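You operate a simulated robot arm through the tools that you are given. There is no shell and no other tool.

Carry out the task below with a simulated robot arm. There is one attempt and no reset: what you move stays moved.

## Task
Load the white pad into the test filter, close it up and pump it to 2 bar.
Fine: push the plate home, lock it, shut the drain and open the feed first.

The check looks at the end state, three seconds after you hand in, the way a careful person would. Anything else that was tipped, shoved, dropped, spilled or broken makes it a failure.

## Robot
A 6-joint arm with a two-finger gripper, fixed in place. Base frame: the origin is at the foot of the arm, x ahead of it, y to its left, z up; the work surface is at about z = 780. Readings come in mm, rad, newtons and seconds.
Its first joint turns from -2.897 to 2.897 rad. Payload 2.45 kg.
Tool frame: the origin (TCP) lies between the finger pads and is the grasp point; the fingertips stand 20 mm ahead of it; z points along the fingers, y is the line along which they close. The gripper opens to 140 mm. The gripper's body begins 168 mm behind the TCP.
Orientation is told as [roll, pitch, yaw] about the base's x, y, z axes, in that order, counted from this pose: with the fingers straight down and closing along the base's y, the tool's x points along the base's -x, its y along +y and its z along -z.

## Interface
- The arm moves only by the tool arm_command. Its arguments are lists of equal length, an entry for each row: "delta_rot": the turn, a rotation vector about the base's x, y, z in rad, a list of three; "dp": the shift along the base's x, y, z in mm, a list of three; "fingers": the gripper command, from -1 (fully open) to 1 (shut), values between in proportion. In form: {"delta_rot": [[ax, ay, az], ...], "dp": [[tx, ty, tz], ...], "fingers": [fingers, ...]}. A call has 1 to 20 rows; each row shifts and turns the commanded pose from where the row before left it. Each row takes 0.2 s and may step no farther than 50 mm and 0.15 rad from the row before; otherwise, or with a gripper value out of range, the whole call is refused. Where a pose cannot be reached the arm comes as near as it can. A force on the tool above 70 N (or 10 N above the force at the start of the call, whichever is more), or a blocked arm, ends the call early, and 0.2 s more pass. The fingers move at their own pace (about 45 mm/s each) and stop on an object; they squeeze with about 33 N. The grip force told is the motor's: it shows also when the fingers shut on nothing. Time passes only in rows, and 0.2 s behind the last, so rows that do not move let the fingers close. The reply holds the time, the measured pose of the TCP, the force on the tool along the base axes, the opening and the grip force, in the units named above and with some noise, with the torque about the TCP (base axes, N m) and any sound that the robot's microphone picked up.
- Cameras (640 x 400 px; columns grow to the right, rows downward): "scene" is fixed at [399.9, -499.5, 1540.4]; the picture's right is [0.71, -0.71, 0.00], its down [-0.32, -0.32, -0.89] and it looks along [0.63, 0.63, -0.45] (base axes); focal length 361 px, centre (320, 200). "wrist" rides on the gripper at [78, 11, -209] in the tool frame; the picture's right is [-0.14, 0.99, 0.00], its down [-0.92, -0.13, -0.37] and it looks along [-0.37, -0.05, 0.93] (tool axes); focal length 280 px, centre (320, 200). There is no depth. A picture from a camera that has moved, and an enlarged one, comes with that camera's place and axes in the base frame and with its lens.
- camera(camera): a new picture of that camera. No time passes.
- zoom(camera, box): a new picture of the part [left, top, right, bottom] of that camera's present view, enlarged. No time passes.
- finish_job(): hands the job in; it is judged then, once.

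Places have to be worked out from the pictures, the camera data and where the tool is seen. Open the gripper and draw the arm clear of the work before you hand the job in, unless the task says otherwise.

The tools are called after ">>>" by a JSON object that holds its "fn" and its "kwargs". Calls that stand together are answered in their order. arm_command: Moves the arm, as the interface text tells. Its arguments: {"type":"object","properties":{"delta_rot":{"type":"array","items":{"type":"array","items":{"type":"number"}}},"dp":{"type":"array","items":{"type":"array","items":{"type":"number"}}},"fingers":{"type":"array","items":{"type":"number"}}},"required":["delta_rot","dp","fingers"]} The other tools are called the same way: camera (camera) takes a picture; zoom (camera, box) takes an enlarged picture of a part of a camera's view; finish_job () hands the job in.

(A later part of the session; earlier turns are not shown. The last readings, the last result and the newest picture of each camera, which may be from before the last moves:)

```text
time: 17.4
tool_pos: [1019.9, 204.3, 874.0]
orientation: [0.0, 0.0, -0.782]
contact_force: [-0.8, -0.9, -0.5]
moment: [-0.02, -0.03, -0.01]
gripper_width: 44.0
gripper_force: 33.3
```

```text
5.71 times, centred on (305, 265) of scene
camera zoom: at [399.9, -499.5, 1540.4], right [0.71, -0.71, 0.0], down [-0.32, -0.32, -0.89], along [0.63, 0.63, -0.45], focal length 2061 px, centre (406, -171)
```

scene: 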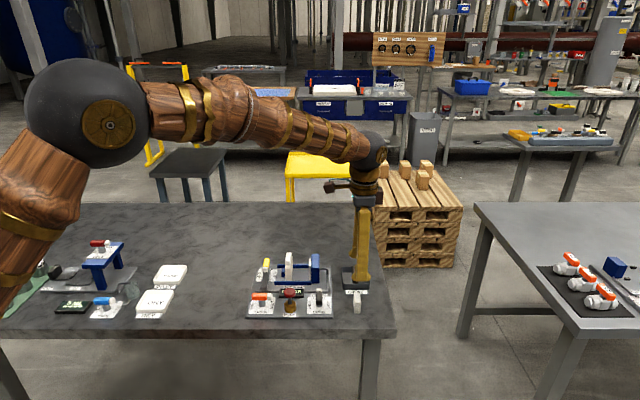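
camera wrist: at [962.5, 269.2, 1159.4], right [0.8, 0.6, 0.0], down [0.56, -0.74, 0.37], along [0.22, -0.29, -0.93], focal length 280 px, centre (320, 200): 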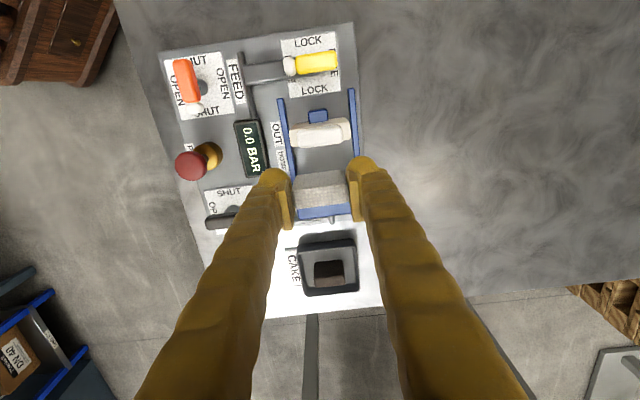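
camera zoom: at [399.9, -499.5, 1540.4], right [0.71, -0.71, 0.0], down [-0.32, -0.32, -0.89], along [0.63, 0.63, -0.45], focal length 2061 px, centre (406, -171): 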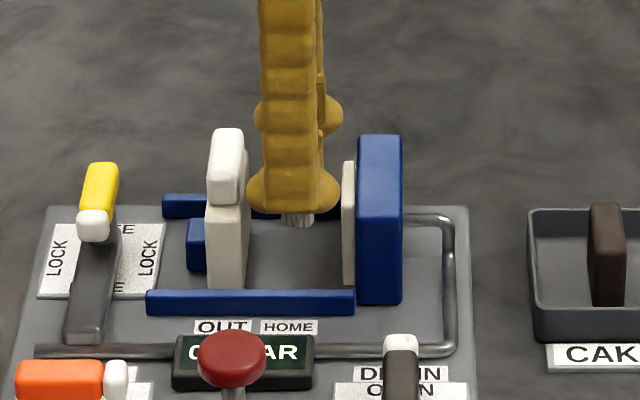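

The v reading is about +2.5 mm off centre. I correct it and continue down to about z=845.

>>> {"fn": "arm_command", "kwargs": {"delta_rot": [[0, 0, 0], [0, 0, 0], [0, 0, 0], [0, 0, 0]], "dp": [[-1.8, 1.8, 0], [0, 0, -15], [0, 0, -13], [0, 0, 0]], "fingers": [0.6, 0.6, 0.6, 0.6]}}

>>> {"fn": "zoom", "kwargs": {"camera": "wrist", "box": [220, 100, 420, 260]}}

>>> {"fn": "zoom", "kwargs": {"camera": "scene", "box": [270, 230, 340, 300]}}

```text
time: 18.4
tool_pos: [1017.9, 204.8, 847.2]
orientation: [0.0, -0.001, -0.784]
contact_force: [0.2, 0.0, -0.5]
moment: [0.04, -0.01, -0.01]
gripper_width: 44.3
gripper_force: 32.9
```

```text
2.50 times, centred on (320, 180) of wrist
camera zoom: at [968.4, 267.5, 1055.7], right [0.8, 0.6, 0.0], down [0.56, -0.74, 0.37], along [0.22, -0.29, -0.93], focal length 701 px, centre (320, 250)
```

zoom: 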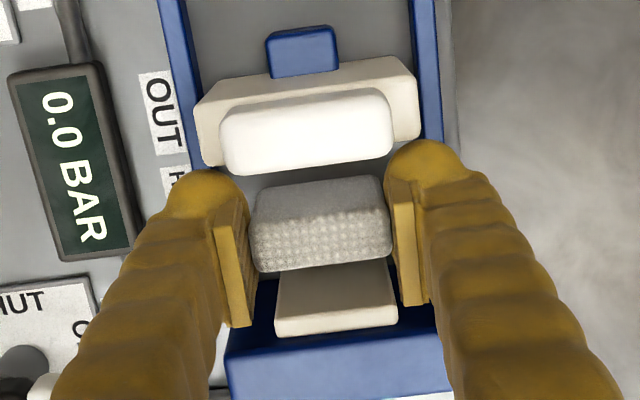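

```text
5.71 times, centred on (305, 265) of scene
camera zoom: at [399.9, -499.5, 1540.4], right [0.71, -0.71, 0.0], down [-0.32, -0.32, -0.89], along [0.63, 0.63, -0.45], focal length 2061 px, centre (406, -171)
```

zoom: 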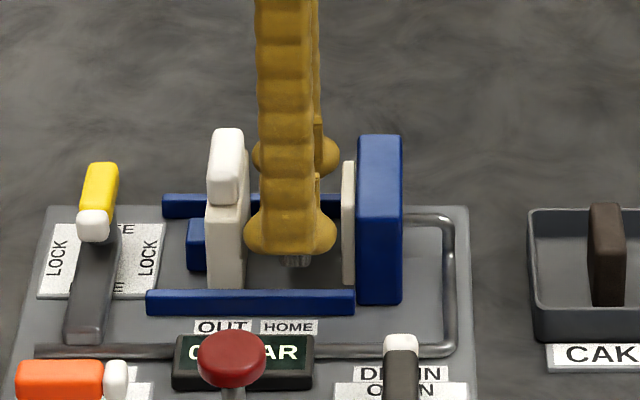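

No contact so far, and the pad is centred in the gap (u≈863, v≈573.5). I lower the last stretch slowly, watching the vertical force.

>>> {"fn": "arm_command", "kwargs": {"delta_rot": [[0, 0, 0], [0, 0, 0], [0, 0, 0]], "dp": [[0, 0, -6], [0, 0, -5], [0, 0, 0]], "fingers": [0.6, 0.6, 0.6]}}

>>> {"fn": "zoom", "kwargs": {"camera": "scene", "box": [270, 230, 340, 300]}}

```text
time: 19.2
tool_pos: [1017.1, 203.3, 834.6]
orientation: [0.001, 0.0, -0.785]
contact_force: [0.6, -0.8, -1.0]
moment: [-0.03, -0.02, 0.01]
gripper_width: 44.0
gripper_force: 33.2
```

```text
5.71 times, centred on (305, 265) of scene
camera zoom: at [399.9, -499.5, 1540.4], right [0.71, -0.71, 0.0], down [-0.32, -0.32, -0.89], along [0.63, 0.63, -0.45], focal length 2061 px, centre (406, -171)
```

zoom: 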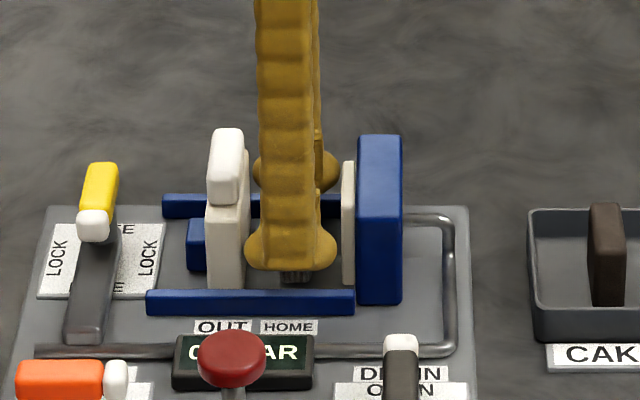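

Still no contact at z=834.6. I step down by 2 mm at a time.

>>> {"fn": "arm_command", "kwargs": {"delta_rot": [[0, 0, 0], [0, 0, 0]], "dp": [[0, 0, -2], [0, 0, 0]], "fingers": [0.6, 0.6]}}

>>> {"fn": "arm_command", "kwargs": {"delta_rot": [[0, 0, 0], [0, 0, 0]], "dp": [[0, 0, -1.5], [0, 0, 0]], "fingers": [0.6, 0.6]}}

```text
time: 19.8
tool_pos: [1017.5, 205.3, 833.6]
orientation: [-0.001, -0.001, -0.784]
contact_force: [0.1, 0.5, 0.0]
moment: [-0.01, -0.01, -0.01]
gripper_width: 44.2
gripper_force: 33.2
```

```text
time: 20.4
tool_pos: [1017.4, 205.3, 832.6]
orientation: [0.0, 0.0, -0.784]
contact_force: [-0.5, -0.6, 1.4]
moment: [-0.02, -0.03, -0.01]
gripper_width: 44.2
gripper_force: 33.0
```

There may be a first touch (1.4 N). I take one more small step.

>>> {"fn": "arm_command", "kwargs": {"delta_rot": [[0, 0, 0], [0, 0, 0]], "dp": [[0, 0, -1.5], [0, 0, 0]], "fingers": [0.6, 0.6]}}

>>> {"fn": "zoom", "kwargs": {"camera": "wrist", "box": [220, 100, 420, 260]}}

>>> {"fn": "zoom", "kwargs": {"camera": "scene", "box": [285, 260, 325, 300]}}

```text
time: 21.0
tool_pos: [1017.5, 204.9, 833.1]
orientation: [0.003, -0.002, -0.783]
contact_force: [-6.7, -1.9, 24.9]
moment: [-0.08, 0.28, -0.02]
gripper_width: 44.2
gripper_force: 33.5
```

```text
2.50 times, centred on (320, 180) of wrist
camera zoom: at [968.6, 268.0, 1041.4], right [0.8, 0.6, 0.0], down [0.56, -0.74, 0.37], along [0.22, -0.29, -0.93], focal length 701 px, centre (320, 250)
```

zoom: 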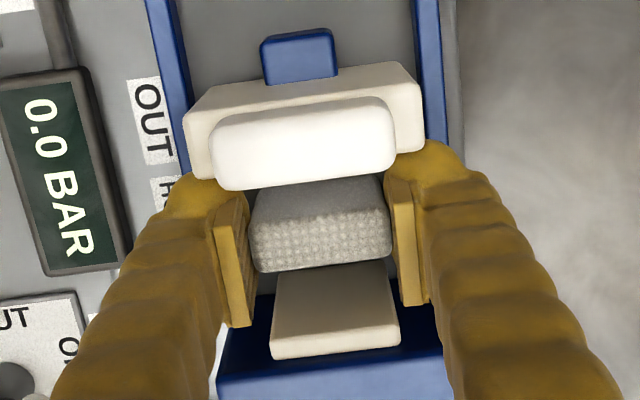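

```text
10.00 times, centred on (305, 280) of scene
camera zoom: at [399.9, -499.5, 1540.4], right [0.71, -0.71, 0.0], down [-0.32, -0.32, -0.89], along [0.63, 0.63, -0.45], focal length 3607 px, centre (470, -600)
```

zoom: 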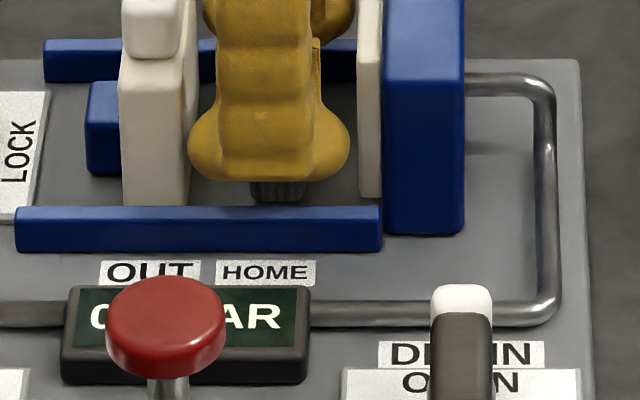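

Firm contact: 25 N upward, with the pad seated on the board at z≈833. I relieve the load a little and then release by opening to about 56 mm.

>>> {"fn": "arm_command", "kwargs": {"delta_rot": [[0, 0, 0], [0, 0, 0]], "dp": [[0, 0, 1.2], [0, 0, 0]], "fingers": [0.6, 0.6]}}

>>> {"fn": "arm_command", "kwargs": {"delta_rot": [[0, 0, 0], [0, 0, 0], [0, 0, 0]], "dp": [[0, 0, 0], [0, 0, 0], [0, 0, 0]], "fingers": [0.3, 0.2, 0.2]}}

>>> {"fn": "zoom", "kwargs": {"camera": "wrist", "box": [220, 100, 420, 260]}}

```text
time: 21.6
tool_pos: [1017.6, 205.3, 832.0]
orientation: [0.003, -0.001, -0.785]
contact_force: [4.2, 4.5, 11.0]
moment: [0.19, -0.17, 0.02]
gripper_width: 44.0
gripper_force: 33.1
```

```text
time: 22.4
tool_pos: [1018.1, 203.8, 831.8]
orientation: [-0.001, 0.002, -0.783]
contact_force: [0.0, -0.4, 0.1]
moment: [-0.03, -0.03, 0.02]
gripper_width: 56.1
gripper_force: 0.0
```

```text
2.50 times, centred on (320, 180) of wrist
camera zoom: at [968.7, 267.6, 1041.4], right [0.8, 0.6, 0.0], down [0.56, -0.74, 0.37], along [0.22, -0.29, -0.93], focal length 701 px, centre (320, 250)
```

zoom: 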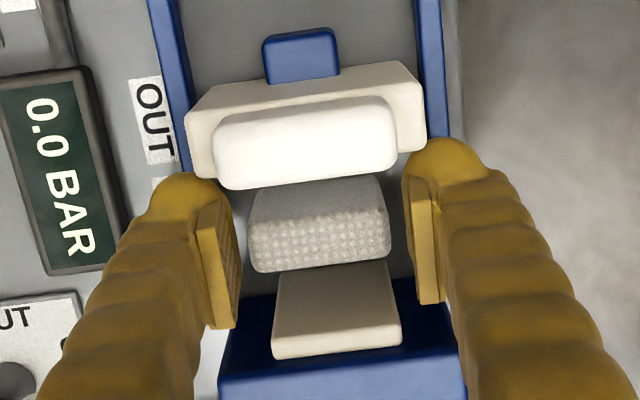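

The pad is released and standing on its own. I lift straight up out of the gap.

>>> {"fn": "arm_command", "kwargs": {"delta_rot": [[0, 0, 0], [0, 0, 0], [0, 0, 0], [0, 0, 0], [0, 0, 0]], "dp": [[0, 0, 15], [0, 0, 25], [0, 0, 35], [0, 0, 40], [0, 0, 0]], "fingers": [0.2, 0.2, 0.2, 0.2, 0.2]}}

>>> {"fn": "camera", "kwargs": {"camera": "wrist"}}

>>> {"fn": "zoom", "kwargs": {"camera": "scene", "box": [265, 240, 345, 310]}}

```text
time: 23.6
tool_pos: [1018.6, 205.8, 945.9]
orientation: [-0.001, 0.0, -0.784]
contact_force: [-0.2, -0.4, -0.3]
moment: [0.01, -0.01, 0.01]
gripper_width: 56.1
gripper_force: 0.1
```

```text
taken
camera wrist: at [969.6, 269.0, 1155.5], right [0.8, 0.6, 0.0], down [0.56, -0.74, 0.37], along [0.22, -0.29, -0.93], focal length 280 px, centre (320, 200)
```

wrist: 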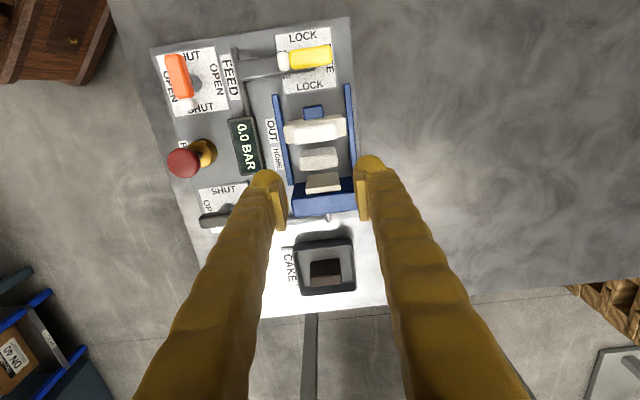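

```text
5.71 times, centred on (305, 275) of scene
camera zoom: at [399.9, -499.5, 1540.4], right [0.71, -0.71, 0.0], down [-0.32, -0.32, -0.89], along [0.63, 0.63, -0.45], focal length 2061 px, centre (406, -229)
```

zoom: 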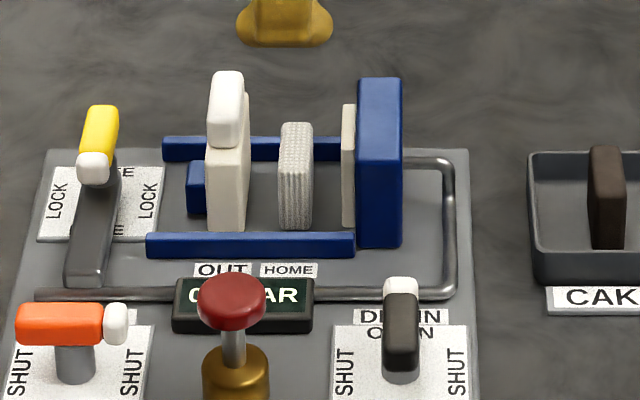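

The pad stands centred between the plates. Next I close the fingers, move behind the moving plate (v≈500) at height, and check before lowering.

>>> {"fn": "arm_command", "kwargs": {"delta_rot": [[0, 0, 0], [0, 0, 0], [0, 0, 0], [0, 0, 0]], "dp": [[-27, 25.5, 0], [-27, 25.5, 0], [0, 0, 0], [0, 0, 0]], "fingers": [1, 1, 1, 1]}}

>>> {"fn": "camera", "kwargs": {"camera": "wrist"}}

>>> {"fn": "zoom", "kwargs": {"camera": "wrist", "box": [220, 80, 420, 240]}}

>>> {"fn": "zoom", "kwargs": {"camera": "scene", "box": [240, 210, 330, 300]}}

```text
time: 24.6
tool_pos: [963.1, 256.0, 947.1]
orientation: [-0.002, 0.0, -0.785]
contact_force: [-0.2, 0.0, 0.0]
moment: [-0.02, -0.02, -0.02]
gripper_width: 0.0
gripper_force: 24.5
```

```text
taken
camera wrist: at [913.9, 319.2, 1155.7], right [0.8, 0.6, 0.0], down [0.56, -0.74, 0.37], along [0.22, -0.29, -0.93], focal length 280 px, centre (320, 200)
```

wrist: 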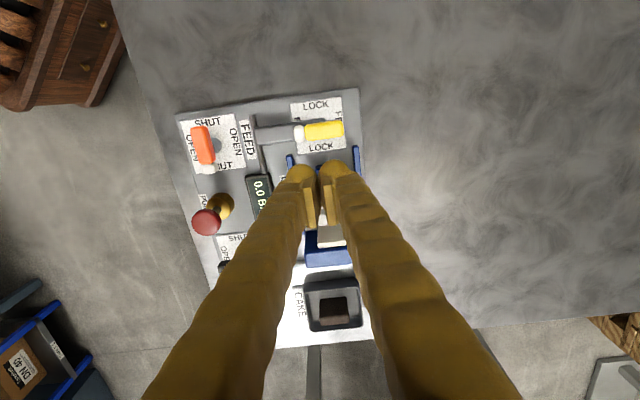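

```text
2.50 times, centred on (320, 160) of wrist
camera zoom: at [913.9, 319.2, 1155.7], right [0.8, 0.6, 0.0], down [0.56, -0.74, 0.37], along [0.22, -0.29, -0.93], focal length 701 px, centre (320, 300)
```

zoom: 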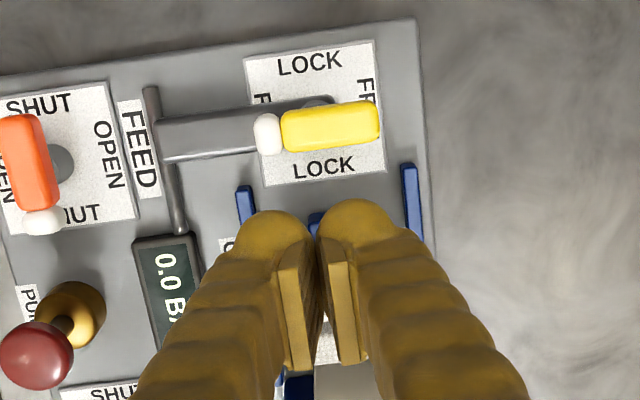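

```text
4.44 times, centred on (285, 255) of scene
camera zoom: at [399.9, -499.5, 1540.4], right [0.71, -0.71, 0.0], down [-0.32, -0.32, -0.89], along [0.63, 0.63, -0.45], focal length 1603 px, centre (476, -44)
```

zoom: 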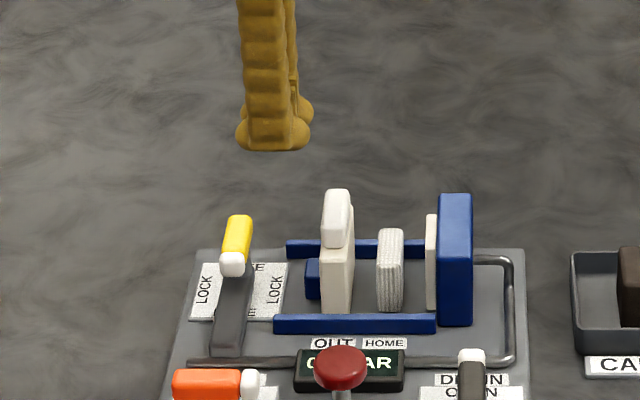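

The lock pivot is at u≈864, v≈463, with the handle top near z≈845. The lowered fingers at v≈500 clear it and the plate, so I lower to z≈862.

>>> {"fn": "arm_command", "kwargs": {"delta_rot": [[0, 0, 0], [0, 0, 0], [0, 0, 0], [0, 0, 0]], "dp": [[0, 0, -35], [0, 0, -30], [0, 0, -20], [0, 0, 0]], "fingers": [1, 1, 1, 1]}}

>>> {"fn": "zoom", "kwargs": {"camera": "scene", "box": [255, 235, 325, 305]}}

>>> {"fn": "zoom", "kwargs": {"camera": "wrist", "box": [220, 80, 420, 240]}}

```text
time: 25.6
tool_pos: [963.3, 254.5, 861.5]
orientation: [0.0, -0.001, -0.783]
contact_force: [-0.3, 0.8, -0.6]
moment: [-0.01, 0.01, -0.03]
gripper_width: 0.0
gripper_force: 29.4
```

```text
5.71 times, centred on (290, 270) of scene
camera zoom: at [399.9, -499.5, 1540.4], right [0.71, -0.71, 0.0], down [-0.32, -0.32, -0.89], along [0.63, 0.63, -0.45], focal length 2061 px, centre (491, -200)
```

zoom: 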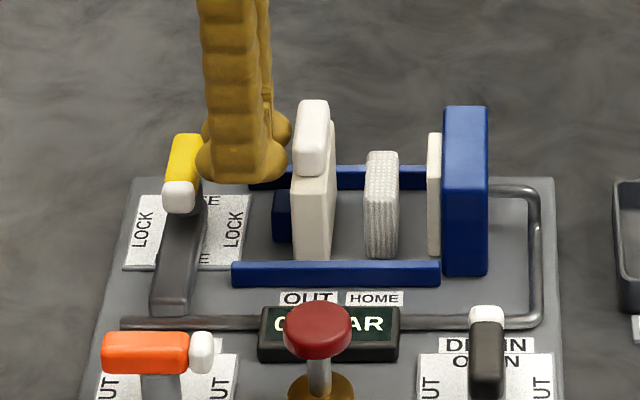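

```text
2.50 times, centred on (320, 160) of wrist
camera zoom: at [914.5, 318.3, 1070.4], right [0.8, 0.6, 0.0], down [0.56, -0.74, 0.37], along [0.22, -0.29, -0.93], focal length 701 px, centre (320, 300)
```

zoom: 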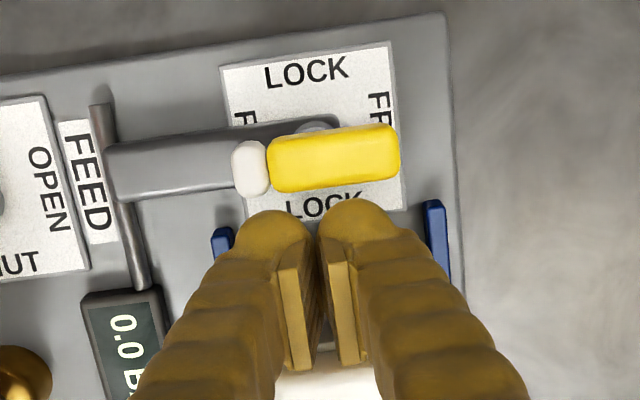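

Now I push along +v in 5 mm steps.

>>> {"fn": "arm_command", "kwargs": {"delta_rot": [[0, 0, 0], [0, 0, 0], [0, 0, 0], [0, 0, 0], [0, 0, 0]], "dp": [[3.54, -3.54, 0], [3.54, -3.54, 0], [3.54, -3.54, 0], [3.54, -3.54, 0], [0, 0, 0]], "fingers": [1, 1, 1, 1, 1]}}

>>> {"fn": "zoom", "kwargs": {"camera": "scene", "box": [255, 235, 325, 305]}}

```text
time: 26.8
tool_pos: [978.9, 241.2, 861.1]
orientation: [0.0, 0.0, -0.783]
contact_force: [-0.5, 0.6, 0.9]
moment: [0.0, -0.01, 0.01]
gripper_width: 0.1
gripper_force: 29.4
```

```text
5.71 times, centred on (290, 270) of scene
camera zoom: at [399.9, -499.5, 1540.4], right [0.71, -0.71, 0.0], down [-0.32, -0.32, -0.89], along [0.63, 0.63, -0.45], focal length 2061 px, centre (491, -200)
```

zoom: 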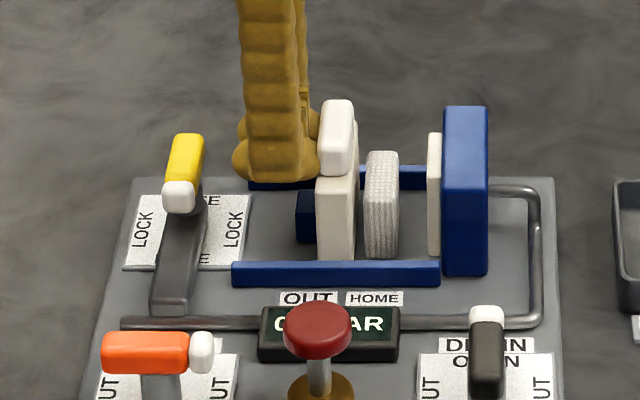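

The plate slides freely (about 14 mm so far). I keep pushing.

>>> {"fn": "arm_command", "kwargs": {"delta_rot": [[0, 0, 0], [0, 0, 0], [0, 0, 0], [0, 0, 0], [0, 0, 0]], "dp": [[3.54, -3.54, 0], [3.54, -3.54, 0], [3.54, -3.54, 0], [1.8, -1.8, 0], [0, 0, 0]], "fingers": [1, 1, 1, 1, 1]}}

>>> {"fn": "zoom", "kwargs": {"camera": "scene", "box": [255, 235, 325, 305]}}

```text
time: 28.0
tool_pos: [989.3, 228.9, 862.8]
orientation: [0.001, 0.001, -0.783]
contact_force: [1.0, -0.8, -0.9]
moment: [0.03, 0.01, -0.03]
gripper_width: 0.2
gripper_force: 29.4
```

```text
5.71 times, centred on (290, 270) of scene
camera zoom: at [399.9, -499.5, 1540.4], right [0.71, -0.71, 0.0], down [-0.32, -0.32, -0.89], along [0.63, 0.63, -0.45], focal length 2061 px, centre (491, -200)
```

zoom: 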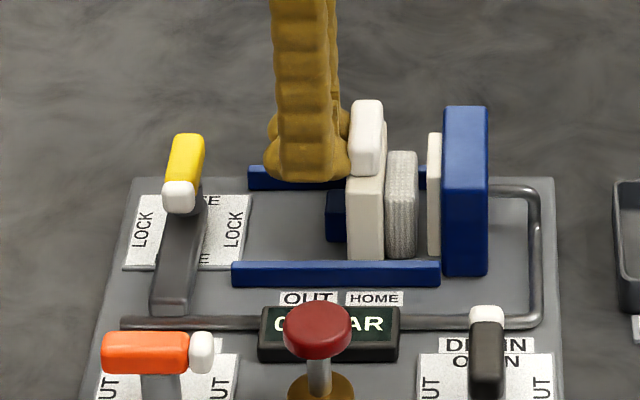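

The plate is now carrying the pad, with about 6 mm left to the liner. I push in smaller steps.

>>> {"fn": "arm_command", "kwargs": {"delta_rot": [[0, 0, 0], [0, 0, 0], [0, 0, 0]], "dp": [[1.77, -1.77, 0], [1.77, -1.77, 0], [0, 0, 0]], "fingers": [1, 1, 1]}}

>>> {"fn": "zoom", "kwargs": {"camera": "scene", "box": [265, 245, 325, 305]}}

```text
time: 28.8
tool_pos: [992.6, 226.0, 861.9]
orientation: [-0.001, 0.001, -0.784]
contact_force: [-10.1, 8.6, 5.2]
moment: [-0.01, 0.04, -0.02]
gripper_width: 6.1
gripper_force: 29.6
```

```text
6.67 times, centred on (295, 275) of scene
camera zoom: at [399.9, -499.5, 1540.4], right [0.71, -0.71, 0.0], down [-0.32, -0.32, -0.89], along [0.63, 0.63, -0.45], focal length 2404 px, centre (487, -300)
```

zoom: 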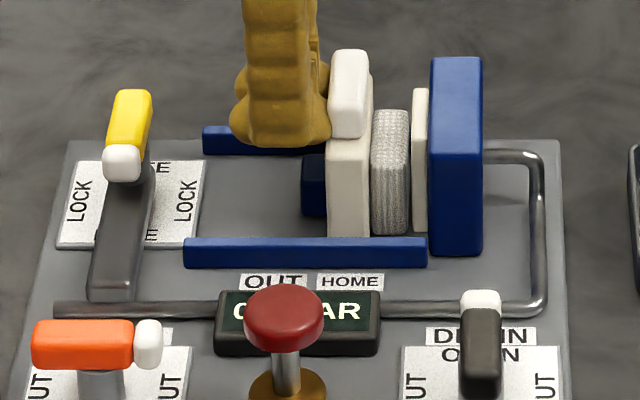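

Resistance is rising (about 13 N) and the pad is about to meet the liner. I press on gently.

>>> {"fn": "arm_command", "kwargs": {"delta_rot": [[0, 0, 0], [0, 0, 0]], "dp": [[1.1, -1.1, 0], [0, 0, 0]], "fingers": [1, 1]}}

>>> {"fn": "zoom", "kwargs": {"camera": "wrist", "box": [220, 80, 420, 240]}}

>>> {"fn": "zoom", "kwargs": {"camera": "scene", "box": [275, 250, 320, 295]}}

```text
time: 29.4
tool_pos: [993.5, 226.3, 861.2]
orientation: [0.0, 0.003, -0.784]
contact_force: [-26.0, 27.6, 4.1]
moment: [0.23, 0.21, -0.02]
gripper_width: 6.0
gripper_force: 29.2
```

```text
2.50 times, centred on (320, 160) of wrist
camera zoom: at [944.6, 289.0, 1070.8], right [0.8, 0.6, 0.0], down [0.56, -0.74, 0.37], along [0.22, -0.29, -0.93], focal length 701 px, centre (320, 300)
```

zoom: 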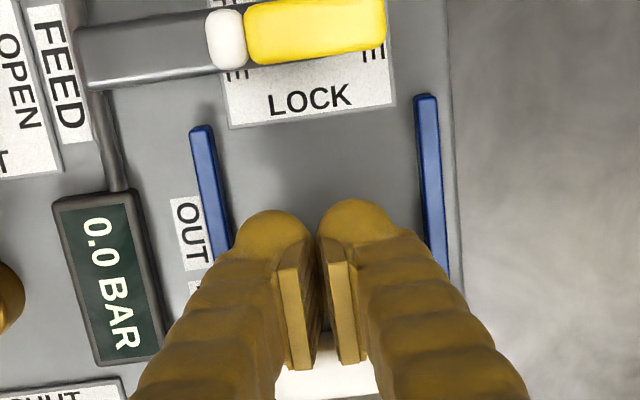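

```text
8.89 times, centred on (298, 272) of scene
camera zoom: at [399.9, -499.5, 1540.4], right [0.71, -0.71, 0.0], down [-0.32, -0.32, -0.89], along [0.63, 0.63, -0.45], focal length 3206 px, centre (520, -444)
```

zoom: 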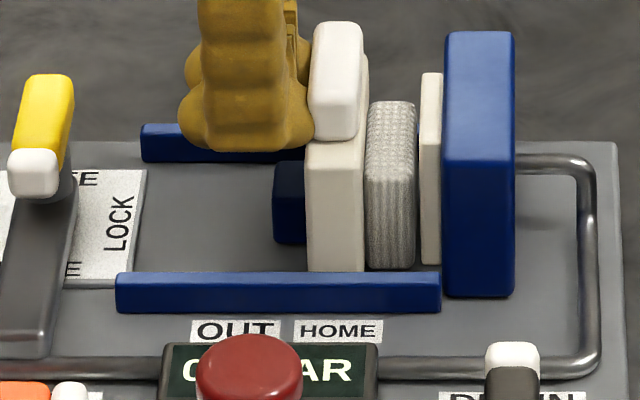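

38 N with almost no further motion suggests the plate is at its stop. I make one more short press to confirm, then compare.

>>> {"fn": "arm_command", "kwargs": {"delta_rot": [[0, 0, 0], [0, 0, 0]], "dp": [[0.8, -0.8, 0], [0, 0, 0]], "fingers": [1, 1]}}

>>> {"fn": "zoom", "kwargs": {"camera": "scene", "box": [275, 250, 320, 295]}}

```text
time: 30.2
tool_pos: [993.0, 225.9, 861.5]
orientation: [-0.002, 0.002, -0.784]
contact_force: [-7.6, 4.9, 2.0]
moment: [0.01, 0.03, -0.05]
gripper_width: 6.1
gripper_force: 29.0
stopped in row 2: the force on the tool passed its limit at 71 N (the readings are from after the stop); the commanded pose is now the measured one
```

```text
8.89 times, centred on (298, 272) of scene
camera zoom: at [399.9, -499.5, 1540.4], right [0.71, -0.71, 0.0], down [-0.32, -0.32, -0.89], along [0.63, 0.63, -0.45], focal length 3206 px, centre (520, -444)
```

zoom: 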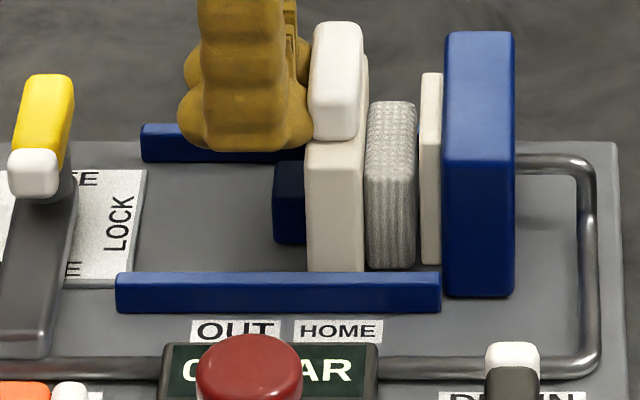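

The plate didn't move, so it is home against its stop. I back off along −v and check that the plate stays.

>>> {"fn": "arm_command", "kwargs": {"delta_rot": [[0, 0, 0], [0, 0, 0], [0, 0, 0]], "dp": [[-3.5, 3.5, 0], [-5, 5, 0], [0, 0, 0]], "fingers": [1, 1, 1]}}

>>> {"fn": "zoom", "kwargs": {"camera": "scene", "box": [265, 245, 325, 305]}}

```text
time: 31.0
tool_pos: [985.3, 234.6, 861.6]
orientation: [-0.001, 0.002, -0.784]
contact_force: [-0.8, 0.5, 0.8]
moment: [0.03, 0.03, -0.01]
gripper_width: 0.2
gripper_force: 29.4
```

```text
6.67 times, centred on (295, 275) of scene
camera zoom: at [399.9, -499.5, 1540.4], right [0.71, -0.71, 0.0], down [-0.32, -0.32, -0.89], along [0.63, 0.63, -0.45], focal length 2404 px, centre (487, -300)
```

zoom: 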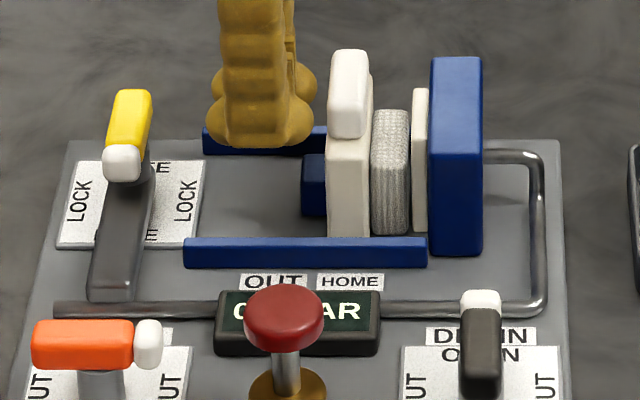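

The plate stays home with the pad clamped. Now I rise, move above the lock pivot and turn the tool to yaw −135°. That way the 90° counter-clockwise lock turn ends at the known-good yaw −45°.

>>> {"fn": "arm_command", "kwargs": {"delta_rot": [[0, 0, 0], [0, 0, 0], [0, 0, 0], [0, 0, -0.1428], [0, 0, -0.1428], [0, 0, -0.1428], [0, 0, -0.1428], [0, 0, -0.1428], [0, 0, -0.1428], [0, 0, -0.1428], [0, 0, -0.1428], [0, 0, -0.1428], [0, 0, -0.1428], [0, 0, -0.1428], [0, 0, 0]], "dp": [[0, 0, 30], [0, 0, 30], [0, 0, 30], [-23.5, 24.5, 0], [-23.5, 24.5, 0], [0, 0, 0], [0, 0, 0], [0, 0, 0], [0, 0, 0], [0, 0, 0], [0, 0, 0], [0, 0, 0], [0, 0, 0], [0, 0, 0], [0, 0, 0]], "fingers": [1, 1, 1, 0.43, 0.43, 0.43, 0.43, 0.43, 0.43, 0.43, 0.43, 0.43, 0.43, 0.43, 0.43]}}

>>> {"fn": "camera", "kwargs": {"camera": "wrist"}}

>>> {"fn": "camera", "kwargs": {"camera": "scene"}}

```text
time: 34.2
tool_pos: [939.2, 283.4, 951.1]
orientation: [-0.002, 0.0, -2.357]
contact_force: [0.1, -0.5, 0.4]
moment: [0.02, -0.01, -0.04]
gripper_width: 40.2
gripper_force: 0.0
```

```text
taken
camera wrist: at [1000.1, 331.0, 1160.4], right [0.6, -0.8, 0.0], down [-0.74, -0.56, 0.37], along [-0.29, -0.22, -0.93], focal length 280 px, centre (320, 200)
```

wrist: 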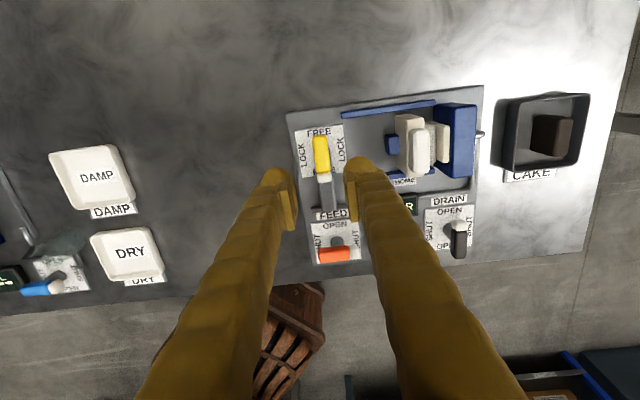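

```text
taken
```

scene: 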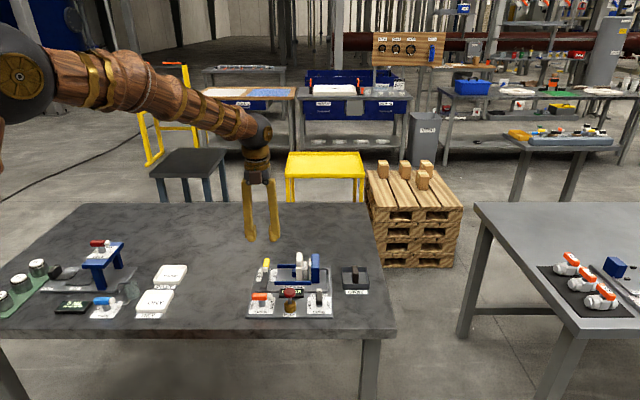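

Yaw −135° is reached. I enlarge the lock in this view.

>>> {"fn": "zoom", "kwargs": {"camera": "wrist", "box": [265, 110, 385, 270]}}

>>> {"fn": "zoom", "kwargs": {"camera": "scene", "box": [245, 250, 285, 300]}}

```text
2.50 times, centred on (325, 190) of wrist
camera zoom: at [1000.1, 331.0, 1160.4], right [0.6, -0.8, 0.0], down [-0.74, -0.56, 0.37], along [-0.29, -0.22, -0.93], focal length 701 px, centre (308, 225)
```

zoom: 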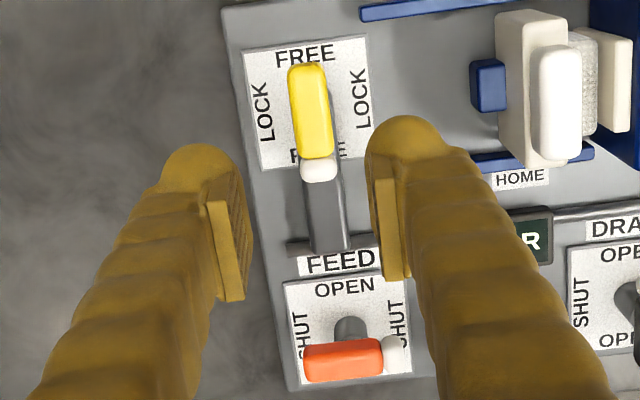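

```text
8.00 times, centred on (265, 275) of scene
camera zoom: at [399.9, -499.5, 1540.4], right [0.71, -0.71, 0.0], down [-0.32, -0.32, -0.89], along [0.63, 0.63, -0.45], focal length 2885 px, centre (760, -400)
```

zoom: 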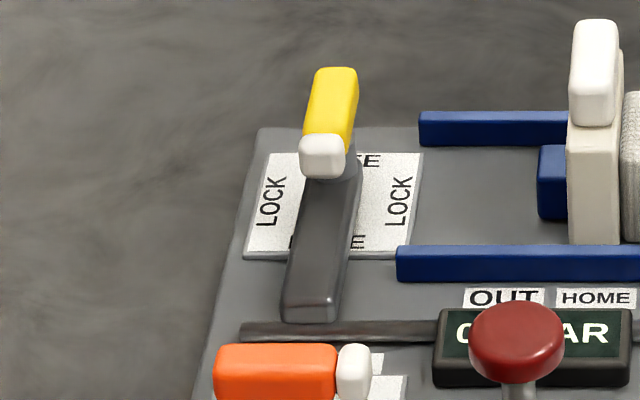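

The handle spans z≈830–845 and the latch bar below it is at z 800–813, so I grip at TCP z≈842. I lower with the 40 mm opening, with a small correction.

>>> {"fn": "arm_command", "kwargs": {"delta_rot": [[0, 0, 0], [0, 0, 0], [0, 0, 0], [0, 0, 0]], "dp": [[2.3, -0.3, -35], [0, 0, -35], [0, 0, -15], [0, 0, 0]], "fingers": [0.43, 0.43, 0.43, 0.43]}}

>>> {"fn": "zoom", "kwargs": {"camera": "wrist", "box": [245, 110, 405, 270]}}

>>> {"fn": "zoom", "kwargs": {"camera": "scene", "box": [240, 225, 310, 300]}}

```text
time: 35.2
tool_pos: [939.6, 284.4, 865.3]
orientation: [-0.003, 0.003, -2.355]
contact_force: [-0.1, 0.0, 0.8]
moment: [0.01, -0.05, -0.01]
gripper_width: 39.5
gripper_force: 0.0
```

```text
2.50 times, centred on (325, 190) of wrist
camera zoom: at [1001.9, 330.4, 1074.7], right [0.6, -0.8, 0.0], down [-0.74, -0.56, 0.37], along [-0.29, -0.22, -0.93], focal length 701 px, centre (308, 225)
```

zoom: 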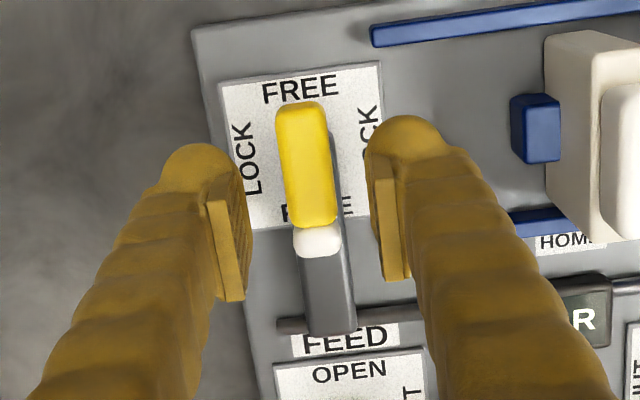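

```text
5.33 times, centred on (275, 262) of scene
camera zoom: at [399.9, -499.5, 1540.4], right [0.71, -0.71, 0.0], down [-0.32, -0.32, -0.89], along [0.63, 0.63, -0.45], focal length 1924 px, centre (560, -133)
```

zoom: 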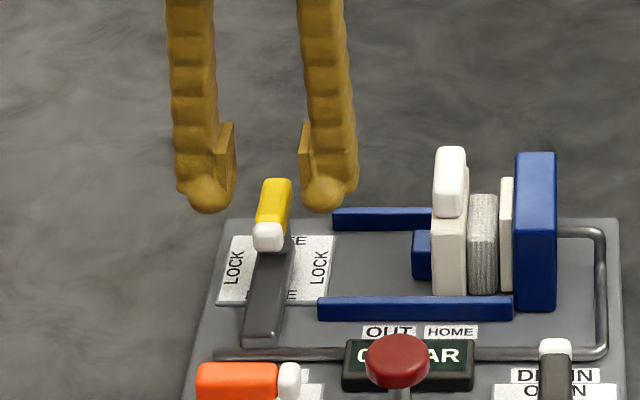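

The handle is centred between the fingers. I lower the last 23 mm and close.

>>> {"fn": "arm_command", "kwargs": {"delta_rot": [[0, 0, 0], [0, 0, 0], [0, 0, 0]], "dp": [[0, 0, -13], [0, 0, -10], [0, 0, 0]], "fingers": [0.43, 0.43, 0.43]}}

>>> {"fn": "arm_command", "kwargs": {"delta_rot": [[0, 0, 0], [0, 0, 0], [0, 0, 0]], "dp": [[0, 0, 0], [0, 0, 0], [0, 0, 0]], "fingers": [0.7, 0.85, 0.85]}}

>>> {"fn": "zoom", "kwargs": {"camera": "wrist", "box": [245, 110, 405, 270]}}

>>> {"fn": "zoom", "kwargs": {"camera": "scene", "box": [240, 225, 310, 300]}}

```text
time: 36.0
tool_pos: [938.3, 284.2, 842.8]
orientation: [0.0, 0.002, -2.355]
contact_force: [-0.3, 0.0, 0.2]
moment: [-0.02, -0.01, 0.01]
gripper_width: 40.0
gripper_force: 0.1
```

```text
time: 36.8
tool_pos: [940.3, 282.6, 842.2]
orientation: [-0.001, 0.003, -2.355]
contact_force: [11.3, -8.6, -4.0]
moment: [-0.01, -0.13, -0.02]
gripper_width: 20.2
gripper_force: 7.3
```

```text
2.50 times, centred on (325, 190) of wrist
camera zoom: at [1001.3, 330.9, 1052.3], right [0.6, -0.8, 0.0], down [-0.74, -0.56, 0.37], along [-0.29, -0.22, -0.93], focal length 701 px, centre (308, 225)
```

zoom: 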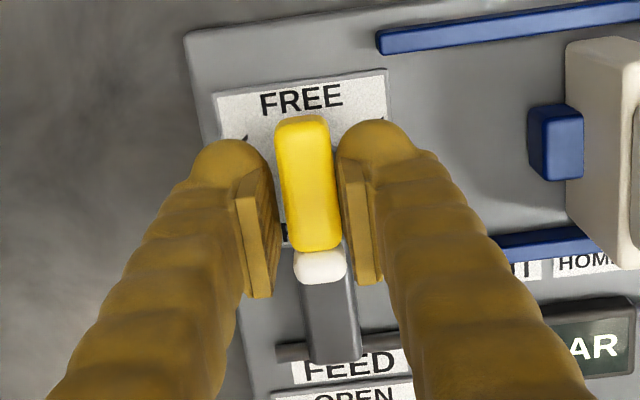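

```text
5.33 times, centred on (275, 262) of scene
camera zoom: at [399.9, -499.5, 1540.4], right [0.71, -0.71, 0.0], down [-0.32, -0.32, -0.89], along [0.63, 0.63, -0.45], focal length 1924 px, centre (560, -133)
```

zoom: 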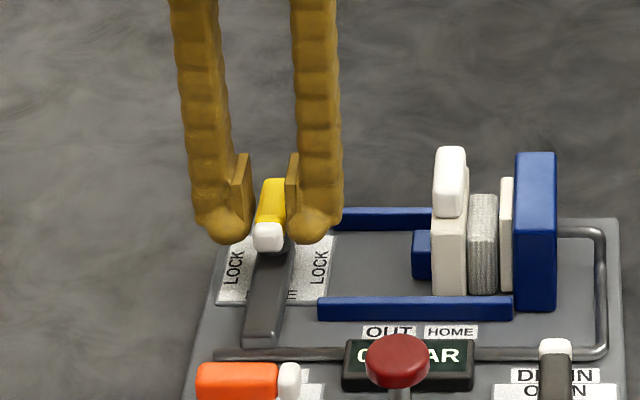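

Only one finger is touching (14 N along +v), so the handle is about 2 mm to the +v side. I shift the tool over and close fully.

>>> {"fn": "arm_command", "kwargs": {"delta_rot": [[0, 0, 0], [0, 0, 0], [0, 0, 0]], "dp": [[1.6, -1.6, 0], [0, 0, 0], [0, 0, 0]], "fingers": [0.85, 0.85, 0.85]}}

>>> {"fn": "zoom", "kwargs": {"camera": "wrist", "box": [245, 110, 405, 270]}}

```text
time: 37.6
tool_pos: [940.3, 283.0, 843.1]
orientation: [-0.002, 0.001, -2.355]
contact_force: [0.8, 5.1, -3.0]
moment: [0.03, -0.02, -0.01]
gripper_width: 16.9
gripper_force: 42.9
```

```text
2.50 times, centred on (325, 190) of wrist
camera zoom: at [1002.3, 329.8, 1052.3], right [0.61, -0.8, 0.0], down [-0.74, -0.56, 0.37], along [-0.29, -0.22, -0.93], focal length 701 px, centre (308, 225)
```

zoom: 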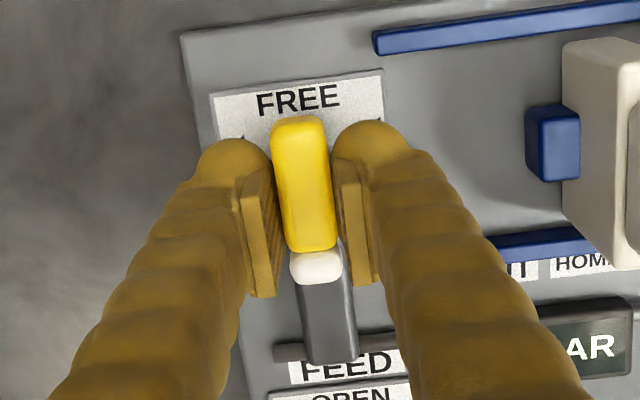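

The handle is firmly gripped (16.9 mm) with the TCP over the pivot. I begin the counter-clockwise turn carefully.

>>> {"fn": "arm_command", "kwargs": {"delta_rot": [[0, 0, 0.1], [0, 0, 0.1], [0, 0, 0]], "dp": [[0, 0, 0], [0, 0, 0], [0, 0, 0]], "fingers": [0.85, 0.85, 0.85]}}

>>> {"fn": "zoom", "kwargs": {"camera": "scene", "box": [240, 235, 310, 305]}}

```text
time: 38.4
tool_pos: [941.2, 282.1, 842.9]
orientation: [-0.004, 0.004, -2.152]
contact_force: [-10.0, 15.6, -2.2]
moment: [0.22, 0.07, 0.02]
gripper_width: 16.8
gripper_force: 42.6
```

```text
5.71 times, centred on (275, 270) of scene
camera zoom: at [399.9, -499.5, 1540.4], right [0.71, -0.71, 0.0], down [-0.32, -0.32, -0.89], along [0.63, 0.63, -0.45], focal length 2061 px, centre (577, -200)
```

zoom: 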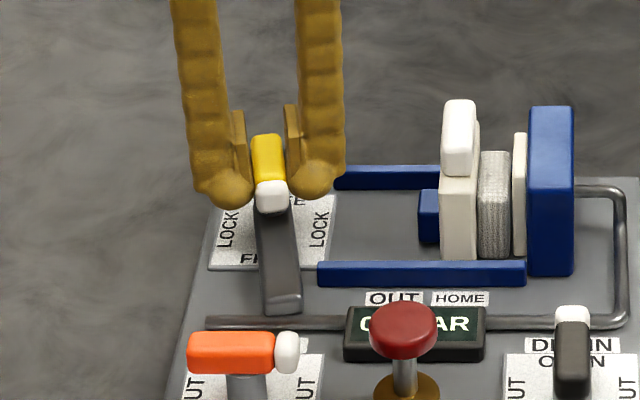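

The latch bar turns with the handle toward the plate. There is a slight side load (18 N toward −v), so I relieve it by 1 mm and continue.

>>> {"fn": "arm_command", "kwargs": {"delta_rot": [[0, 0, 0], [0, 0, 0.12], [0, 0, 0.12], [0, 0, 0.12], [0, 0, 0]], "dp": [[-0.8, 0.8, 0], [0, 0, 0], [0, 0, 0], [0, 0, 0], [0, 0, 0]], "fingers": [0.85, 0.85, 0.85, 0.85, 0.85]}}

>>> {"fn": "zoom", "kwargs": {"camera": "scene", "box": [240, 235, 310, 305]}}

```text
time: 39.6
tool_pos: [940.2, 282.3, 842.0]
orientation: [-0.001, 0.002, -1.792]
contact_force: [-18.5, 3.3, -10.4]
moment: [0.02, 0.17, 0.0]
gripper_width: 16.9
gripper_force: 42.4
```

```text
5.71 times, centred on (275, 270) of scene
camera zoom: at [399.9, -499.5, 1540.4], right [0.71, -0.71, 0.0], down [-0.32, -0.32, -0.89], along [0.63, 0.63, -0.45], focal length 2061 px, centre (577, -200)
```

zoom: 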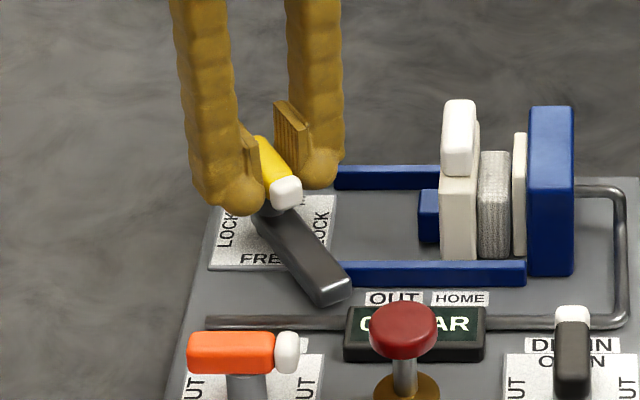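

Going well, at about 32°. I shift −1.2 mm in x to relieve the side load and continue.

>>> {"fn": "arm_command", "kwargs": {"delta_rot": [[0, 0, 0], [0, 0, 0.12], [0, 0, 0.12], [0, 0, 0.12], [0, 0, 0]], "dp": [[-1.2, 0.2, 0], [0, 0, 0], [0, 0, 0], [0, 0, 0], [0, 0, 0]], "fingers": [0.85, 0.85, 0.85, 0.85, 0.85]}}

>>> {"fn": "zoom", "kwargs": {"camera": "scene", "box": [240, 235, 310, 305]}}

```text
time: 40.8
tool_pos: [940.9, 281.8, 842.9]
orientation: [-0.001, 0.003, -1.433]
contact_force: [18.6, -7.0, -17.7]
moment: [-0.16, -0.15, -0.03]
gripper_width: 16.9
gripper_force: 42.2
```

```text
5.71 times, centred on (275, 270) of scene
camera zoom: at [399.9, -499.5, 1540.4], right [0.71, -0.71, 0.0], down [-0.32, -0.32, -0.89], along [0.63, 0.63, -0.45], focal length 2061 px, centre (577, -200)
```

zoom: 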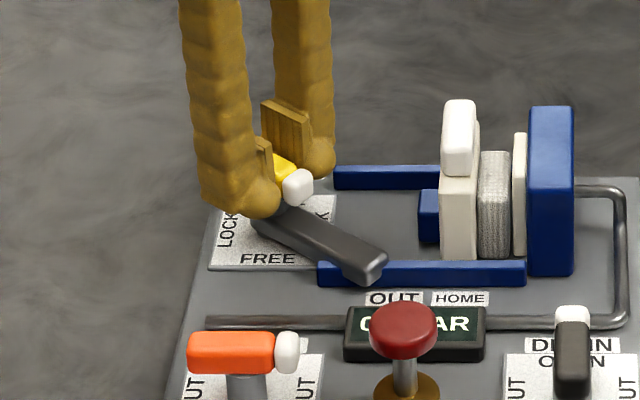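

About 53° turned. I relieve the loads slightly and continue.

>>> {"fn": "arm_command", "kwargs": {"delta_rot": [[0, 0, 0], [0, 0, 0.12], [0, 0, 0.12], [0, 0, 0.12], [0, 0, 0]], "dp": [[1.0, -0.3, -0.9], [0, 0, 0], [0, 0, 0], [0, 0, 0], [0, 0, 0]], "fingers": [0.85, 0.85, 0.85, 0.85, 0.85]}}

>>> {"fn": "zoom", "kwargs": {"camera": "scene", "box": [240, 235, 310, 305]}}

```text
time: 42.0
tool_pos: [941.1, 282.4, 843.4]
orientation: [-0.002, 0.003, -1.071]
contact_force: [1.2, 1.7, 13.5]
moment: [0.07, 0.04, -0.04]
gripper_width: 17.1
gripper_force: 42.6
```

```text
5.71 times, centred on (275, 270) of scene
camera zoom: at [399.9, -499.5, 1540.4], right [0.71, -0.71, 0.0], down [-0.32, -0.32, -0.89], along [0.63, 0.63, -0.45], focal length 2061 px, centre (577, -200)
```

zoom: 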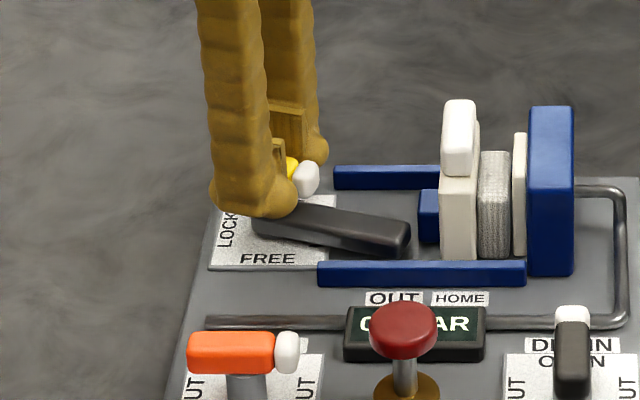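

About 74° turned. I finish the last 16°.

>>> {"fn": "arm_command", "kwargs": {"delta_rot": [[0, 0, 0.1], [0, 0, 0.1], [0, 0, 0.09], [0, 0, 0]], "dp": [[0, 0, 0.4], [0, 0, 0], [0, 0, 0], [0, 0, 0]], "fingers": [0.85, 0.85, 0.85, 0.85]}}

>>> {"fn": "zoom", "kwargs": {"camera": "scene", "box": [240, 235, 310, 305]}}

>>> {"fn": "zoom", "kwargs": {"camera": "wrist", "box": [220, 80, 420, 260]}}

```text
time: 43.0
tool_pos: [940.8, 283.0, 842.9]
orientation: [0.0, 0.002, -0.782]
contact_force: [0.7, 9.2, 19.5]
moment: [0.09, 0.02, -0.09]
gripper_width: 17.2
gripper_force: 42.0
```

```text
5.71 times, centred on (275, 270) of scene
camera zoom: at [399.9, -499.5, 1540.4], right [0.71, -0.71, 0.0], down [-0.32, -0.32, -0.89], along [0.63, 0.63, -0.45], focal length 2061 px, centre (577, -200)
```

zoom: 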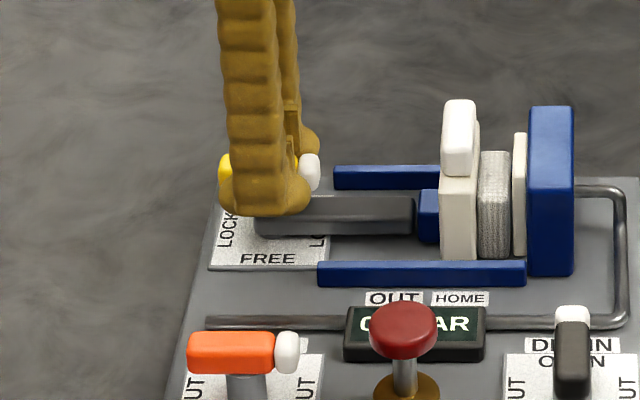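

```text
2.22 times, centred on (320, 170) of wrist
camera zoom: at [892.6, 345.2, 1052.3], right [0.8, 0.61, 0.0], down [0.56, -0.74, 0.37], along [0.22, -0.29, -0.93], focal length 623 px, centre (320, 267)
```

zoom: 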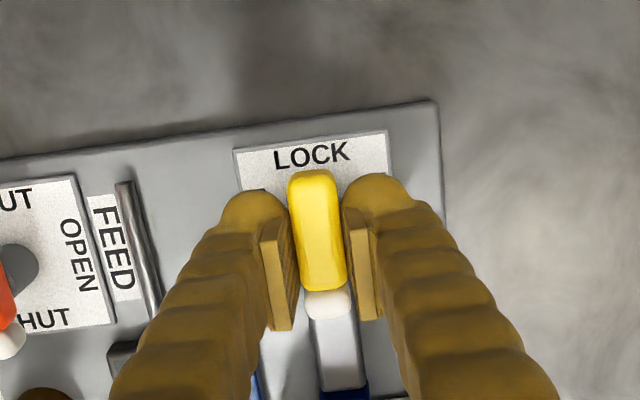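

The latch bar now lies straight behind the plate's boss. A small extra nudge checks whether it is at its stop.

>>> {"fn": "arm_command", "kwargs": {"delta_rot": [[0, 0, 0.04], [0, 0, 0]], "dp": [[0, 0, 0], [0, 0, 0]], "fingers": [0.85, 0.85]}}

>>> {"fn": "zoom", "kwargs": {"camera": "scene", "box": [250, 245, 310, 305]}}

```text
time: 43.6
tool_pos: [941.7, 282.6, 842.8]
orientation: [-0.001, 0.002, -0.744]
contact_force: [-3.2, 12.8, 24.5]
moment: [0.19, 0.1, -1.09]
gripper_width: 17.5
gripper_force: 43.1
```

```text
6.67 times, centred on (280, 275) of scene
camera zoom: at [399.9, -499.5, 1540.4], right [0.71, -0.71, 0.0], down [-0.32, -0.32, -0.89], along [0.63, 0.63, -0.45], focal length 2404 px, centre (587, -300)
```

zoom: 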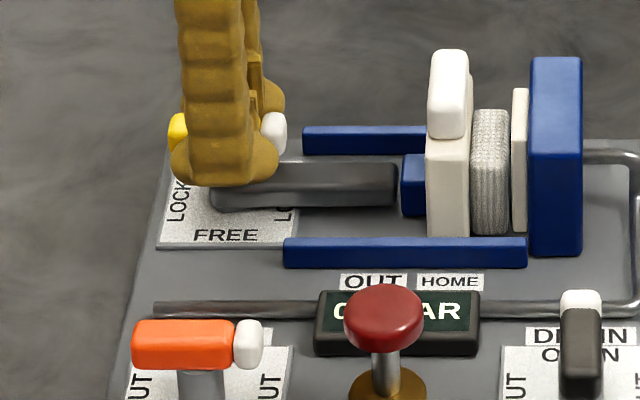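

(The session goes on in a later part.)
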